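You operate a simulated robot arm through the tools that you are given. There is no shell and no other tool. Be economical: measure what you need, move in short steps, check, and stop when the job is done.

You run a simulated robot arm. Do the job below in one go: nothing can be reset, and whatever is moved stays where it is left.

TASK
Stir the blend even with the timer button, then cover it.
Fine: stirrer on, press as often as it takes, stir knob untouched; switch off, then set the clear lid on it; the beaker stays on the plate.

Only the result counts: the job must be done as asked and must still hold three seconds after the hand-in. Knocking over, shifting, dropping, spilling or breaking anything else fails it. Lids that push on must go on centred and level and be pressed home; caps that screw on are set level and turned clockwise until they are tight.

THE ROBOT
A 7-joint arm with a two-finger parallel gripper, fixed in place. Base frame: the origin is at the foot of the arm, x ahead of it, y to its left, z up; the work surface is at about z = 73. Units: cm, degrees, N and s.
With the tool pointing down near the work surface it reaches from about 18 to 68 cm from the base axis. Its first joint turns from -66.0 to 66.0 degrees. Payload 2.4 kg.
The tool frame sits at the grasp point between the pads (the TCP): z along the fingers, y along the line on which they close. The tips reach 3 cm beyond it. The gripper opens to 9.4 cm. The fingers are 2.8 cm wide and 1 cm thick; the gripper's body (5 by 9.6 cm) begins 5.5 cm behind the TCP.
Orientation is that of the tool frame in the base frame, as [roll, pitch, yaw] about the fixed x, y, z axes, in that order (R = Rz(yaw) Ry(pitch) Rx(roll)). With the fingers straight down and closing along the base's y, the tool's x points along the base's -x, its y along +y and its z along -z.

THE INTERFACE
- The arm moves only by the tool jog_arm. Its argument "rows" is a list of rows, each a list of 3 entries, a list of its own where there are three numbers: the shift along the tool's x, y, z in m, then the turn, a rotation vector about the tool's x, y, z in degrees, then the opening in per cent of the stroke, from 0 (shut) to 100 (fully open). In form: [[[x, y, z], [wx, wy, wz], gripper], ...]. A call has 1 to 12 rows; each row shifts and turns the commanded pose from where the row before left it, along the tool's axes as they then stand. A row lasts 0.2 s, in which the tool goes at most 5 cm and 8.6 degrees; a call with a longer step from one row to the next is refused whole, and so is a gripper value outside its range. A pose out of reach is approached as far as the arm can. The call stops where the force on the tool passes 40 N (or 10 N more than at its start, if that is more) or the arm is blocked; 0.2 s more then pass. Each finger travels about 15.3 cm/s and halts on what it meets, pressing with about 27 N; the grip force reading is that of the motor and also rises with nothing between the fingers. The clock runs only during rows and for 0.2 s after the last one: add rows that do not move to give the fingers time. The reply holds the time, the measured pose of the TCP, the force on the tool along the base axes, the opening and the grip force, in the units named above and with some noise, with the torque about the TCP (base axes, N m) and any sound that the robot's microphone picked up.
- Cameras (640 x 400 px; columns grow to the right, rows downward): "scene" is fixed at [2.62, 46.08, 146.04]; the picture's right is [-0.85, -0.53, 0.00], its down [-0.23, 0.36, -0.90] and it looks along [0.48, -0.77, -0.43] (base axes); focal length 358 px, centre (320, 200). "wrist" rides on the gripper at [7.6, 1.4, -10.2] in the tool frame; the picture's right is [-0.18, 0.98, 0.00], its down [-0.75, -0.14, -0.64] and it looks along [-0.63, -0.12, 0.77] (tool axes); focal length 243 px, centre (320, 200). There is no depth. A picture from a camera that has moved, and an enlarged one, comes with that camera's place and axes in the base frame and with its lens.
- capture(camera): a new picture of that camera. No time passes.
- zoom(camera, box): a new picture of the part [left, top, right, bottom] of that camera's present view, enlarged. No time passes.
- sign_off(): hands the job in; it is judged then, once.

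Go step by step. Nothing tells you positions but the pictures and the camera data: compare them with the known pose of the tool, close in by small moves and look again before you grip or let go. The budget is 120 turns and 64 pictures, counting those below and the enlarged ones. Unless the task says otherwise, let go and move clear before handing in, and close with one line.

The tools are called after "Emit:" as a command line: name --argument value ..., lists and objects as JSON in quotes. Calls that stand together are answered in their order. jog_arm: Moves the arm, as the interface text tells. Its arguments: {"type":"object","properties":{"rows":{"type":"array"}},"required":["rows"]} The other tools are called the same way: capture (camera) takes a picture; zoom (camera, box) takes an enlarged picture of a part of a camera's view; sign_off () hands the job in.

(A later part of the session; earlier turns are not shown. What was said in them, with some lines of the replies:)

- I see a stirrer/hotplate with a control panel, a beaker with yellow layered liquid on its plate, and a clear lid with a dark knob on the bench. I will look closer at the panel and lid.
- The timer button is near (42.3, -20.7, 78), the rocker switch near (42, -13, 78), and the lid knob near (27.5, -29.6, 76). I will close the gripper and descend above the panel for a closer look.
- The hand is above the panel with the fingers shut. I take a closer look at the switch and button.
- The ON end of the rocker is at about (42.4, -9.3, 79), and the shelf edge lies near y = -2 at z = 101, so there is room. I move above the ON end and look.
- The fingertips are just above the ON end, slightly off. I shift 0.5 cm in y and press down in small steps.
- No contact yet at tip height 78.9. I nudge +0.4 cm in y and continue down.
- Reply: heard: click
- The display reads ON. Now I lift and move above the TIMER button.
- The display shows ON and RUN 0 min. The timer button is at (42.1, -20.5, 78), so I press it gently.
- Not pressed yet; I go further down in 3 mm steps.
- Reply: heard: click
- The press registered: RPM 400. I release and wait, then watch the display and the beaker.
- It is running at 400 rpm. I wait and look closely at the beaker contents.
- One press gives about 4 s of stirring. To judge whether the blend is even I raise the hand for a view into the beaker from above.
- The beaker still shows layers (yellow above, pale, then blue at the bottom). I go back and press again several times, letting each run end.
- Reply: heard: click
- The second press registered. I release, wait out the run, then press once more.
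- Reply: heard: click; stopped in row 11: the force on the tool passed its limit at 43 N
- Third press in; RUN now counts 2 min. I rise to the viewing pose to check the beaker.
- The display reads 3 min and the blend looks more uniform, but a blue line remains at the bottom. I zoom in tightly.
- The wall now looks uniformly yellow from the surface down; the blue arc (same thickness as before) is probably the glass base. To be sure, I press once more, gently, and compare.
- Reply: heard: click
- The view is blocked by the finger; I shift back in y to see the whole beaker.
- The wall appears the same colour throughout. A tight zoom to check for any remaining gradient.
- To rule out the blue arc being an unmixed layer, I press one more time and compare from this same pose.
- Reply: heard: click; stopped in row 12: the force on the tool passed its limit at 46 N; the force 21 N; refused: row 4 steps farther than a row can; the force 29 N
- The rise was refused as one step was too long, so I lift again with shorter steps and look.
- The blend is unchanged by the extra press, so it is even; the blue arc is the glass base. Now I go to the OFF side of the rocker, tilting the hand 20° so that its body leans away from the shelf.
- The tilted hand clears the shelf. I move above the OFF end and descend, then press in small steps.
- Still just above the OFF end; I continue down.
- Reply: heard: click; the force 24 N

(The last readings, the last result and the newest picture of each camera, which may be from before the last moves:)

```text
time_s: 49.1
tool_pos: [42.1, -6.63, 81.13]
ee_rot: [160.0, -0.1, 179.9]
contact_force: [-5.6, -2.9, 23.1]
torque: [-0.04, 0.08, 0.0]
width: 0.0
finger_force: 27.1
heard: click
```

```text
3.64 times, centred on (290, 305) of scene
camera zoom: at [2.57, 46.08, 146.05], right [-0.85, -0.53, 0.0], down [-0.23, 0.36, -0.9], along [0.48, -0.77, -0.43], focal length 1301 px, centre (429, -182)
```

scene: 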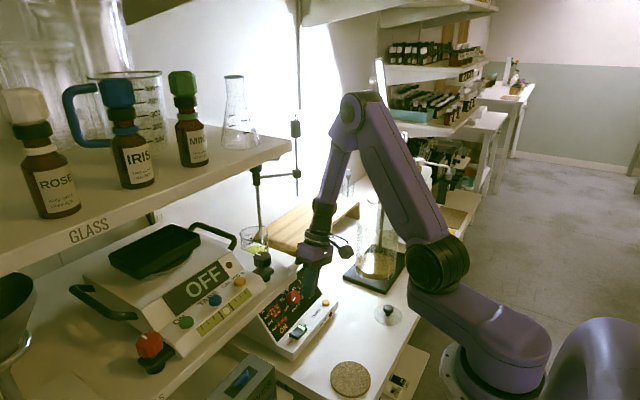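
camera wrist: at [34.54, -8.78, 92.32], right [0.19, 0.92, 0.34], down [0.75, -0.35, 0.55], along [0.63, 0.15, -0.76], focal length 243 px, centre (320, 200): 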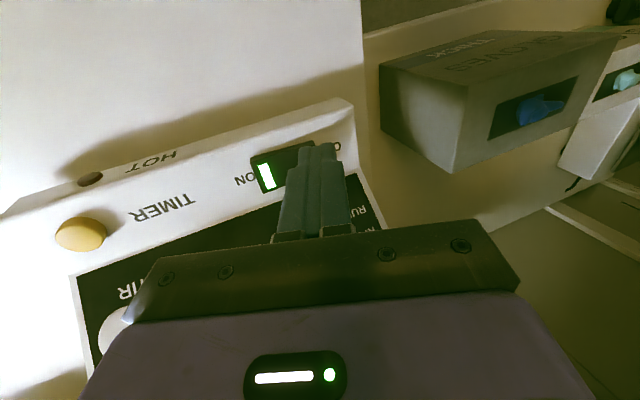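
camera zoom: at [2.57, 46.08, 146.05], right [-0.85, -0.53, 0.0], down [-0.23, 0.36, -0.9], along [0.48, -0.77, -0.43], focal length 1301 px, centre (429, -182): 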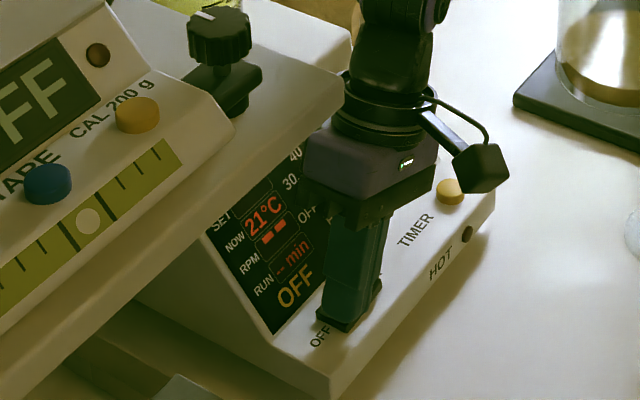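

The display reads OFF. I back out along the tool, level the hand, open it partly and move above the lid.

Emit:
jog_arm --rows '[[[0, 0, -0.04], [0, 0, 0], 0], [[0, 0, -0.04], [0, 0, 0], 0], [[0, 0, -0.04], [0, 0, 0], 0], [[0, 0, 0], [7, 0, 0], 0], [[0, 0, 0], [7, 0, 0], 0], [[0, 0, 0], [6, 0, 0], 0], [[0.029, -0.037, 0], [0, 0, 0], 60], [[0.029, -0.037, 0], [0, 0, 0], 60], [[0.029, -0.037, 0], [0, 0, 0], 60], [[0.029, -0.037, 0], [0, 0, 0], 60], [[0.029, -0.037, 0], [0, 0, 0], 60], [[0, 0, 0], [0, 0, 0], 60]]'

Emit:
capture --camera "wrist"

Emit:
zoom --camera "scene" --box '[330, 240, 450, 340]'

```text
time_s: 51.8
tool_pos: [27.53, -29.37, 92.04]
ee_rot: [180.0, -0.2, -180.0]
contact_force: [0.1, -0.5, 0.2]
torque: [-0.01, 0.0, -0.01]
width: 5.62
finger_force: 0.1
```

```text
27 pictures are left
camera wrist: at [19.91, -27.92, 102.41], right [0.18, 0.98, 0.0], down [0.76, -0.14, 0.64], along [0.63, -0.12, -0.77], focal length 243 px, centre (320, 200)
```

wrist: 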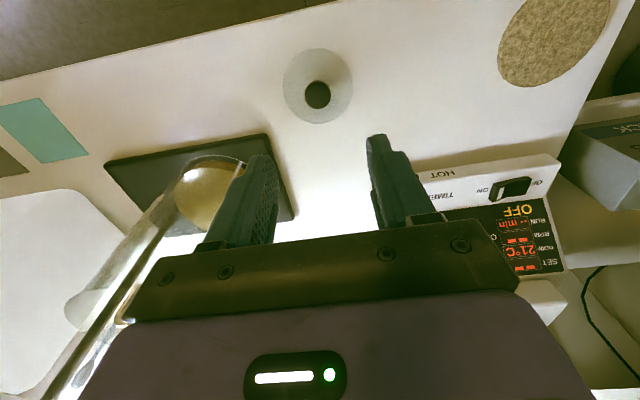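

```text
4.00 times, centred on (390, 290) of scene
camera zoom: at [2.62, 46.08, 146.04], right [-0.85, -0.53, 0.0], down [-0.23, 0.36, -0.9], along [0.48, -0.77, -0.43], focal length 1431 px, centre (40, -160)
```

zoom: 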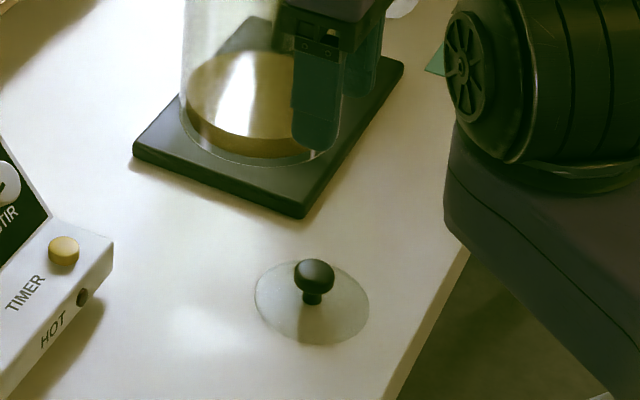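

The lid knob is at about (27.3, -29.7, 76.3). I descend over it and check alignment.

Emit:
jog_arm --rows '[[[0.002, -0.0035, 0.03], [0, 0, 0], 60], [[0, 0, 0.04], [0, 0, 0], 60], [[0, 0, 0.03], [0, 0, 0], 60], [[0, 0, 0], [0, 0, 0], 60]]'

Emit:
capture --camera "wrist"

Emit:
zoom --camera "scene" --box '[330, 240, 450, 340]'

```text
time_s: 52.8
tool_pos: [27.31, -29.73, 82.23]
ee_rot: [180.0, -0.1, 179.9]
contact_force: [-0.5, 0.0, 0.4]
torque: [0.01, 0.01, 0.0]
width: 5.63
finger_force: 0.1
```

```text
25 pictures are left
camera wrist: at [19.73, -28.29, 92.65], right [0.18, 0.98, 0.0], down [0.75, -0.14, 0.64], along [0.63, -0.12, -0.77], focal length 243 px, centre (320, 200)
```

wrist: 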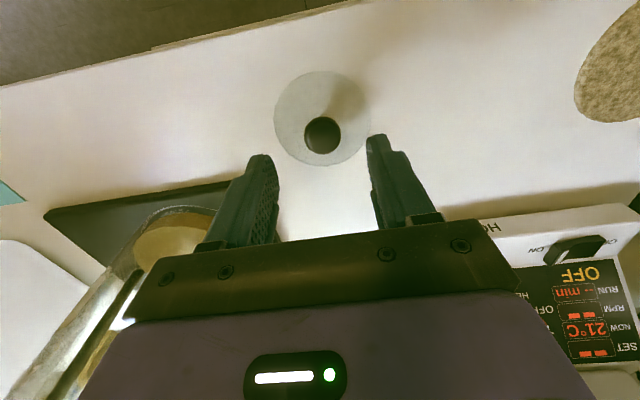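

```text
4.00 times, centred on (390, 290) of scene
camera zoom: at [2.62, 46.08, 146.04], right [-0.85, -0.53, 0.0], down [-0.23, 0.36, -0.9], along [0.48, -0.77, -0.43], focal length 1431 px, centre (40, -160)
```

zoom: 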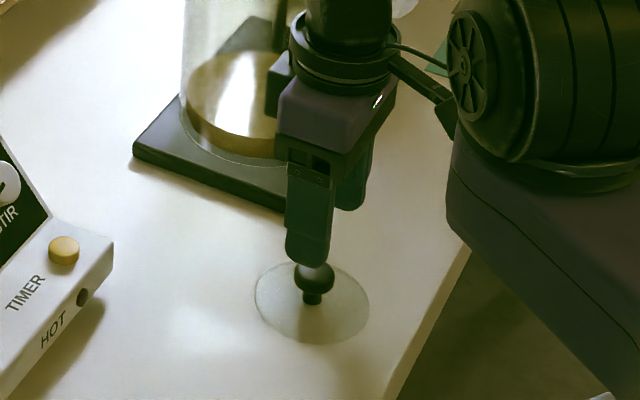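

Aligned within 2 mm. I lower so that the fingertips stay just above the disc.

Emit:
jog_arm --rows '[[[0.0015, 0.001, 0.02], [0, 0, 0], 60], [[0, 0, 0.015], [0, 0, 0], 60], [[0, 0, 0.008], [0, 0, 0], 60], [[0, 0, 0.007], [0, 0, 0], 60], [[0, 0, 0], [0, 0, 0], 60]]'

Emit:
zoom --camera "scene" --box '[350, 270, 430, 340]'

```text
time_s: 54.0
tool_pos: [27.31, -29.33, 77.37]
ee_rot: [179.9, -0.1, 179.9]
contact_force: [0.0, -0.3, 0.9]
torque: [0.0, 0.0, 0.0]
width: 5.64
finger_force: 0.0
```

```text
5.71 times, centred on (390, 305) of scene
camera zoom: at [2.62, 46.08, 146.04], right [-0.85, -0.53, 0.0], down [-0.23, 0.36, -0.9], along [0.48, -0.77, -0.43], focal length 2045 px, centre (-80, -400)
```

zoom: 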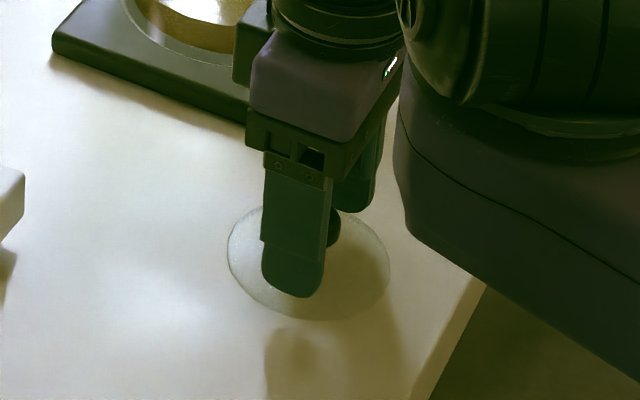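

The tips straddle the knob. I centre 2 mm in y and close.

Emit:
jog_arm --rows '[[[0.001, -0.0025, 0], [0, 0, 0], 60], [[0, 0, 0], [0, 0, 0], 40], [[0, 0, 0], [0, 0, 0], 20], [[0, 0, 0], [0, 0, 0], 0], [[0, 0, 0], [0, 0, 0], 0], [[0, 0, 0], [0, 0, 0], 0]]'

Emit:
zoom --camera "scene" --box '[350, 270, 430, 340]'

```text
time_s: 55.4
tool_pos: [27.24, -29.59, 77.31]
ee_rot: [179.9, -0.1, 180.0]
contact_force: [0.6, -1.4, -0.1]
torque: [-0.02, -0.03, 0.01]
width: 2.57
finger_force: 27.2
```

```text
5.71 times, centred on (390, 305) of scene
camera zoom: at [2.62, 46.08, 146.04], right [-0.85, -0.53, 0.0], down [-0.23, 0.36, -0.9], along [0.48, -0.77, -0.43], focal length 2045 px, centre (-80, -400)
```

zoom: 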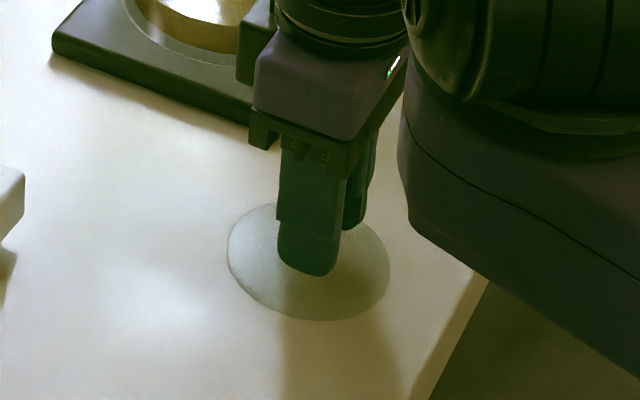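

Knob gripped at 2.57 cm. From the pictures the beaker rim centre is about (59.8, -13.1, 98.3). I lift the lid straight up.

Emit:
jog_arm --rows '[[[0, 0, -0.01], [0, 0, 0], 0], [[0, 0, -0.02], [0, 0, 0], 0], [[0, 0, -0.04], [0, 0, 0], 0], [[0, 0, -0.04], [0, 0, 0], 0], [[0, 0, -0.04], [0, 0, 0], 0], [[0, 0, -0.04], [0, 0, 0], 0], [[0, 0, -0.04], [0, 0, 0], 0], [[0, 0, -0.04], [0, 0, 0], 0], [[0, 0, -0.04], [0, 0, 0], 0], [[0, 0, -0.03], [0, 0, 0], 0], [[0, 0, -0.01], [0, 0, 0], 0], [[0, 0, 0], [0, 0, 0], 0]]'

Emit:
capture --camera "wrist"

Emit:
capture --camera "scene"

```text
time_s: 58.0
tool_pos: [27.09, -29.87, 112.25]
ee_rot: [179.9, -0.1, -180.0]
contact_force: [-0.3, -0.1, 0.1]
torque: [0.0, -0.03, 0.0]
width: 2.57
finger_force: 27.0
```

```text
21 pictures are left
camera wrist: at [19.44, -28.41, 122.63], right [0.18, 0.98, 0.0], down [0.76, -0.14, 0.64], along [0.63, -0.12, -0.77], focal length 243 px, centre (320, 200)
```

wrist: 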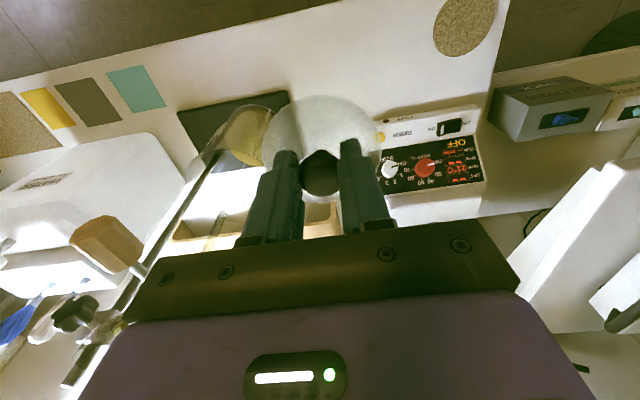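

```text
20 pictures are left
```

scene: 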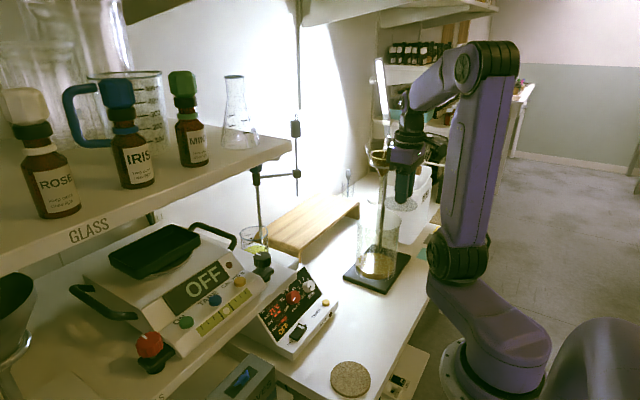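

The lid is held level. I carry it toward the beaker, stopping short for a look.

Emit:
jog_arm --rows '[[[-0.01, 0.02, 0], [0, 0, 0], 0], [[-0.032, 0.021, 0], [0, 0, 0], 0], [[-0.032, 0.021, 0], [0, 0, 0], 0], [[-0.032, 0.021, 0], [0, 0, 0], 0], [[-0.032, 0.021, 0], [0, 0, 0], 0], [[-0.032, 0.021, 0], [0, 0, 0], 0], [[-0.032, 0.021, 0], [0, 0, 0], 0], [[-0.027, 0.005, 0], [0, 0, 0], 0], [[0, 0, 0], [0, 0, 0], 0], [[0, 0, 0], [0, 0, 0], 0]]'

Emit:
capture --camera "wrist"

Emit:
capture --camera "scene"

```text
time_s: 60.1
tool_pos: [50.18, -14.55, 112.24]
ee_rot: [179.9, 0.0, -180.0]
contact_force: [0.2, -0.3, -0.6]
torque: [-0.01, 0.01, 0.02]
width: 2.57
finger_force: 27.0
```

```text
19 pictures are left
camera wrist: at [42.59, -13.22, 122.56], right [0.18, 0.98, 0.0], down [0.76, -0.14, 0.64], along [0.63, -0.12, -0.77], focal length 243 px, centre (320, 200)
```

wrist: 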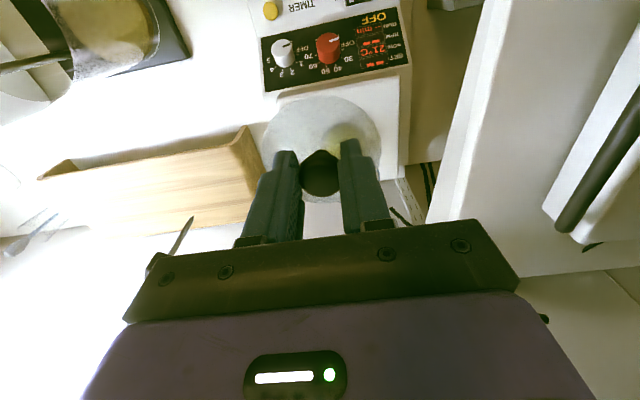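

```text
18 pictures are left
```

scene: 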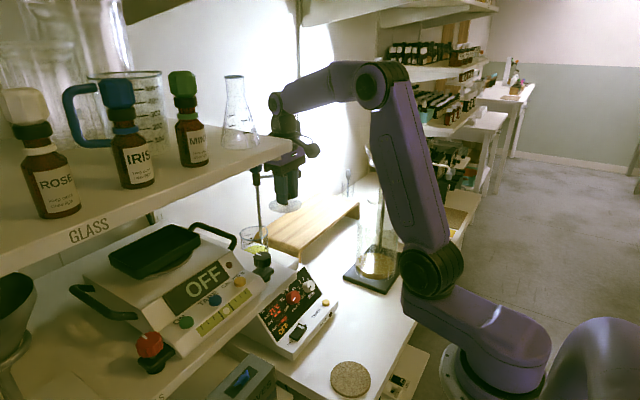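

A support rod stands about 9 cm behind the target, clear of the hand. I move above the beaker and lower to just above the rim.

Emit:
jog_arm --rows '[[[-0.032, 0.005, 0], [0, 0, 0], 0], [[-0.032, 0.005, 0], [0, 0, 0], 0], [[-0.032, 0.0045, 0], [0, 0, 0], 0], [[0, 0, 0.02], [0, 0, 0], 0], [[0, 0, 0.02], [0, 0, 0], 0], [[0, 0, 0.015], [0, 0, 0], 0], [[0, 0, 0], [0, 0, 0], 0], [[0, 0, 0], [0, 0, 0], 0]]'

Emit:
zoom --camera "wrist" --box '[220, 60, 420, 240]'

Emit:
zoom --camera "scene" --box '[220, 170, 300, 270]'

```text
time_s: 62.0
tool_pos: [59.85, -13.07, 106.86]
ee_rot: [180.0, 0.0, -180.0]
contact_force: [0.6, -0.9, -1.7]
torque: [0.02, -0.03, 0.02]
width: 2.62
finger_force: 26.9
```

```text
2.22 times, centred on (320, 150) of wrist
camera zoom: at [52.15, -11.66, 117.24], right [0.18, 0.98, 0.0], down [0.75, -0.14, 0.64], along [0.63, -0.12, -0.77], focal length 539 px, centre (320, 311)
```

zoom: 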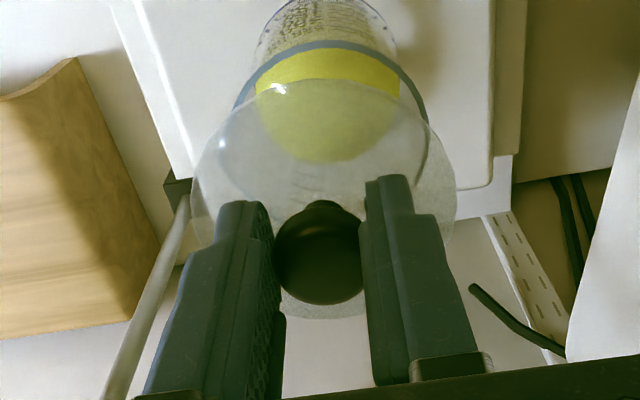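

```text
4.00 times, centred on (260, 220) of scene
camera zoom: at [2.62, 46.08, 146.04], right [-0.85, -0.53, 0.0], down [-0.23, 0.36, -0.9], along [0.48, -0.77, -0.43], focal length 1431 px, centre (560, 120)
```

zoom: 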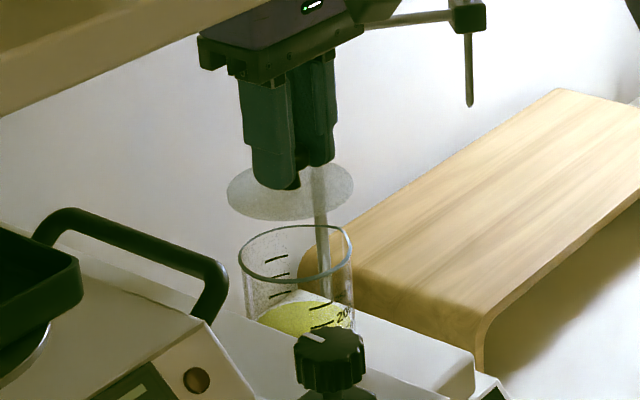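

Lid and rim look aligned within about 2 mm. I make a small correction, lower to a little above the rim and check again.

Emit:
jog_arm --rows '[[[0.001, 0.0015, 0.01], [0, 0, 0], 0], [[0, 0, 0.01], [0, 0, 0], 0], [[0, 0, 0.01], [0, 0, 0], 0], [[0, 0, 0.003], [0, 0, 0], 0], [[0, 0, 0], [0, 0, 0], 0], [[0, 0, 0], [0, 0, 0], 0]]'

Emit:
zoom --camera "wrist" --box '[240, 70, 400, 210]'

Emit:
zoom --camera "scene" --box '[230, 200, 290, 260]'

```text
time_s: 63.4
tool_pos: [59.53, -13.1, 103.47]
ee_rot: [180.0, -0.1, -180.0]
contact_force: [0.3, 0.1, -1.2]
torque: [0.0, 0.03, -0.03]
width: 2.62
finger_force: 26.6
```

```text
2.86 times, centred on (320, 140) of wrist
camera zoom: at [51.91, -11.7, 113.81], right [0.18, 0.98, 0.0], down [0.76, -0.14, 0.64], along [0.63, -0.12, -0.77], focal length 693 px, centre (320, 371)
```

zoom: 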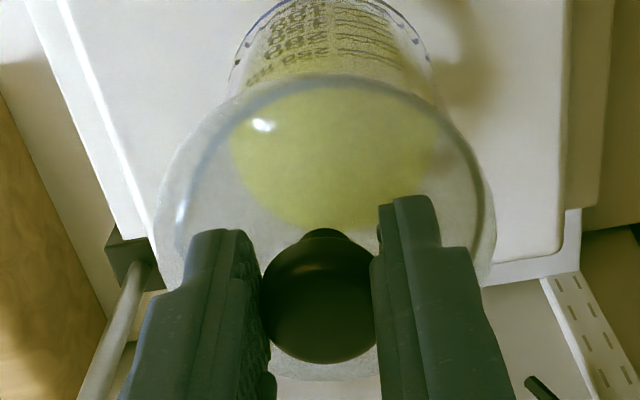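

```text
6.67 times, centred on (260, 230) of scene
camera zoom: at [2.62, 46.08, 146.04], right [-0.85, -0.53, 0.0], down [-0.23, 0.36, -0.9], along [0.48, -0.77, -0.43], focal length 2385 px, centre (720, 0)
```

zoom: 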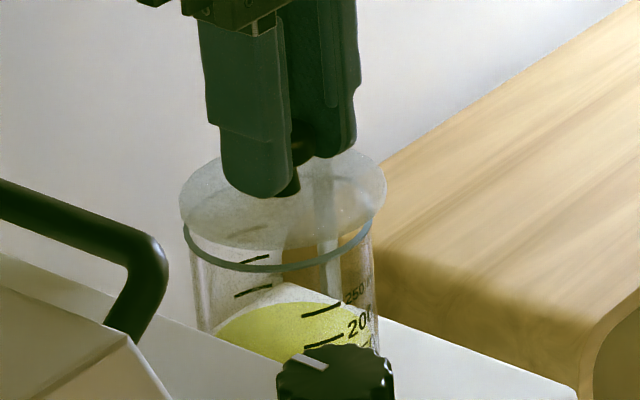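

The lid is about 2 mm short in x and 1 mm in y. I correct that and lower slightly.

Emit:
jog_arm --rows '[[[-0.002, 0.001, 0], [0, 0, 0], 0], [[0, 0, 0.003], [0, 0, 0], 0], [[0, 0, 0], [0, 0, 0], 0], [[0, 0, 0], [0, 0, 0], 0]]'

Emit:
zoom --camera "wrist" --box '[240, 70, 400, 210]'

Emit:
zoom --camera "scene" --box '[230, 200, 290, 260]'

```text
time_s: 64.3
tool_pos: [59.9, -13.05, 103.16]
ee_rot: [179.9, -0.2, -180.0]
contact_force: [0.2, -0.3, 0.3]
torque: [0.0, 0.02, -0.06]
width: 2.63
finger_force: 27.2
```

```text
2.86 times, centred on (320, 140) of wrist
camera zoom: at [52.17, -11.61, 113.39], right [0.18, 0.98, 0.0], down [0.76, -0.14, 0.64], along [0.63, -0.12, -0.77], focal length 693 px, centre (320, 371)
```

zoom: 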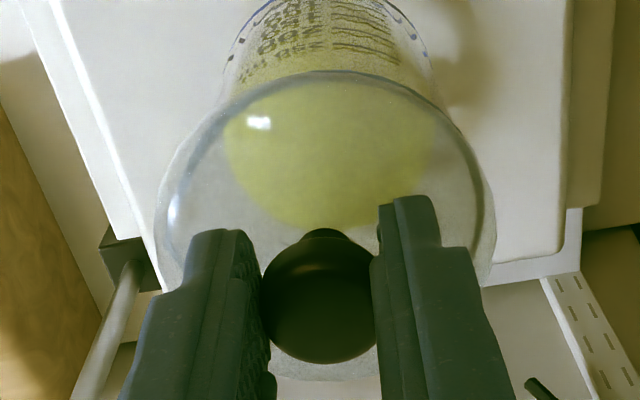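

```text
6.67 times, centred on (260, 230) of scene
camera zoom: at [2.62, 46.08, 146.04], right [-0.85, -0.53, 0.0], down [-0.23, 0.36, -0.9], along [0.48, -0.77, -0.43], focal length 2385 px, centre (720, 0)
```

zoom: 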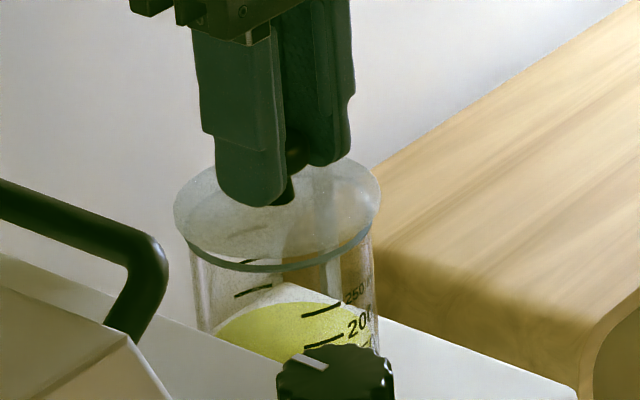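

Well centred now. I lower in 2 mm steps until contact.

Emit:
jog_arm --rows '[[[0, 0, 0.002], [0, 0, 0], 0], [[0, 0, 0.002], [0, 0, 0], 0], [[0, 0, 0.0015], [0, 0, 0], 0], [[0, 0, 0], [0, 0, 0], 0]]'

Emit:
zoom --camera "scene" --box '[230, 200, 290, 260]'

```text
time_s: 65.3
tool_pos: [59.92, -12.95, 102.65]
ee_rot: [-180.0, -0.1, 180.0]
contact_force: [-0.7, -0.9, 6.0]
torque: [-0.12, 0.08, -0.02]
width: 2.63
finger_force: 26.3
```

```text
6.67 times, centred on (260, 230) of scene
camera zoom: at [2.61, 46.08, 146.04], right [-0.85, -0.53, 0.0], down [-0.23, 0.36, -0.9], along [0.48, -0.77, -0.43], focal length 2385 px, centre (720, 0)
```

zoom: 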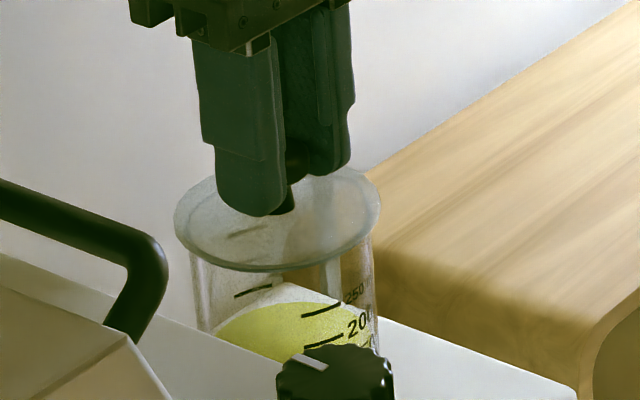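

Contact at about 6 N: the lid rests on the rim. I check the seat from the wrist camera before letting go.

Emit:
zoom --camera "wrist" --box '[240, 70, 400, 210]'

```text
2.86 times, centred on (320, 140) of wrist
camera zoom: at [52.22, -11.63, 112.93], right [0.18, 0.98, 0.0], down [0.75, -0.14, 0.64], along [0.63, -0.12, -0.77], focal length 693 px, centre (320, 371)
```

zoom: 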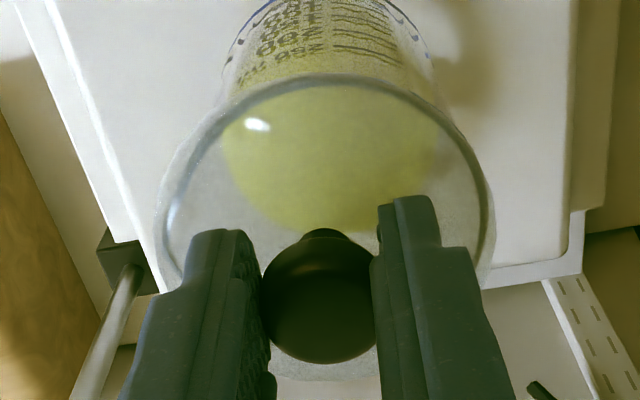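

Rim and lid are concentric. I open gently and rise.

Emit:
jog_arm --rows '[[[0, 0, 0], [0, 0, 0], 35], [[0, 0, 0], [0, 0, 0], 50], [[0, 0, 0], [0, 0, 0], 60], [[0, 0, 0], [0, 0, 0], 60], [[0, 0, -0.01], [0, 0, 0], 60], [[0, 0, -0.02], [0, 0, 0], 60], [[0, 0, -0.04], [0, 0, 0], 60], [[0, 0, -0.04], [0, 0, 0], 60], [[0.03, 0, -0.02], [0, 0, 0], 60], [[0.04, 0, 0], [0, 0, 0], 60], [[0.04, 0, 0], [0, 0, 0], 60], [[0, 0, 0], [0, 0, 0], 60]]'

Emit:
zoom --camera "scene" --box '[230, 200, 290, 260]'

Emit:
zoom --camera "wrist" --box '[240, 0, 440, 220]'

```text
time_s: 68.0
tool_pos: [48.91, -13.04, 115.62]
ee_rot: [179.9, -0.2, -180.0]
contact_force: [0.2, -0.1, 0.7]
torque: [-0.01, -0.03, -0.01]
width: 5.61
finger_force: 0.0
```

```text
6.67 times, centred on (260, 230) of scene
camera zoom: at [2.62, 46.08, 146.04], right [-0.85, -0.53, 0.0], down [-0.23, 0.36, -0.9], along [0.48, -0.77, -0.43], focal length 2385 px, centre (720, 0)
```

zoom: 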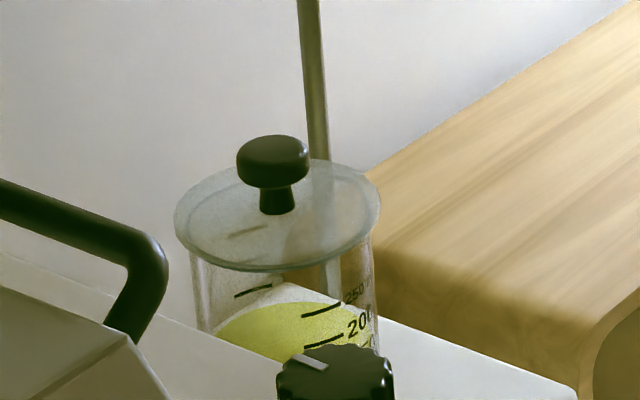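

```text
1.82 times, centred on (340, 110) of wrist
camera zoom: at [41.18, -11.55, 125.92], right [0.18, 0.98, 0.0], down [0.76, -0.14, 0.64], along [0.63, -0.12, -0.77], focal length 441 px, centre (284, 364)
```

zoom: 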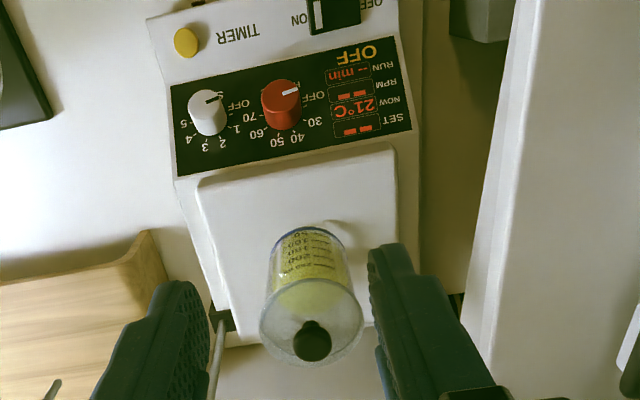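

The lid sits level and centred, with the switch OFF and the stir knob untouched. One last close look at the blend.

Emit:
zoom --camera "wrist" --box '[360, 110, 450, 205]'

```text
4.21 times, centred on (405, 158) of wrist
camera zoom: at [41.18, -11.55, 125.92], right [0.18, 0.98, 0.0], down [0.76, -0.14, 0.64], along [0.63, -0.12, -0.77], focal length 1022 px, centre (-38, 379)
```

zoom: 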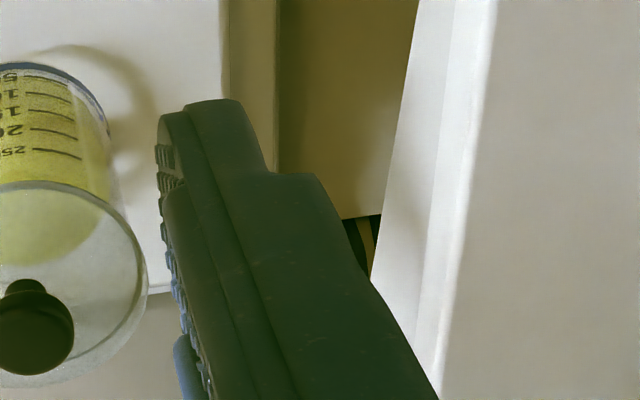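

The blend has one even colour, the stirrer is off, the lid is on, and the hand is clear, so I hand in.

Emit:
sign_off

```text
The job is handed in.
```

The job is handed in: five timer presses brought the blend to an even colour with the stir knob untouched. The stirrer is switched off, and the clear lid sits level and centred on the beaker, which is still on the plate.
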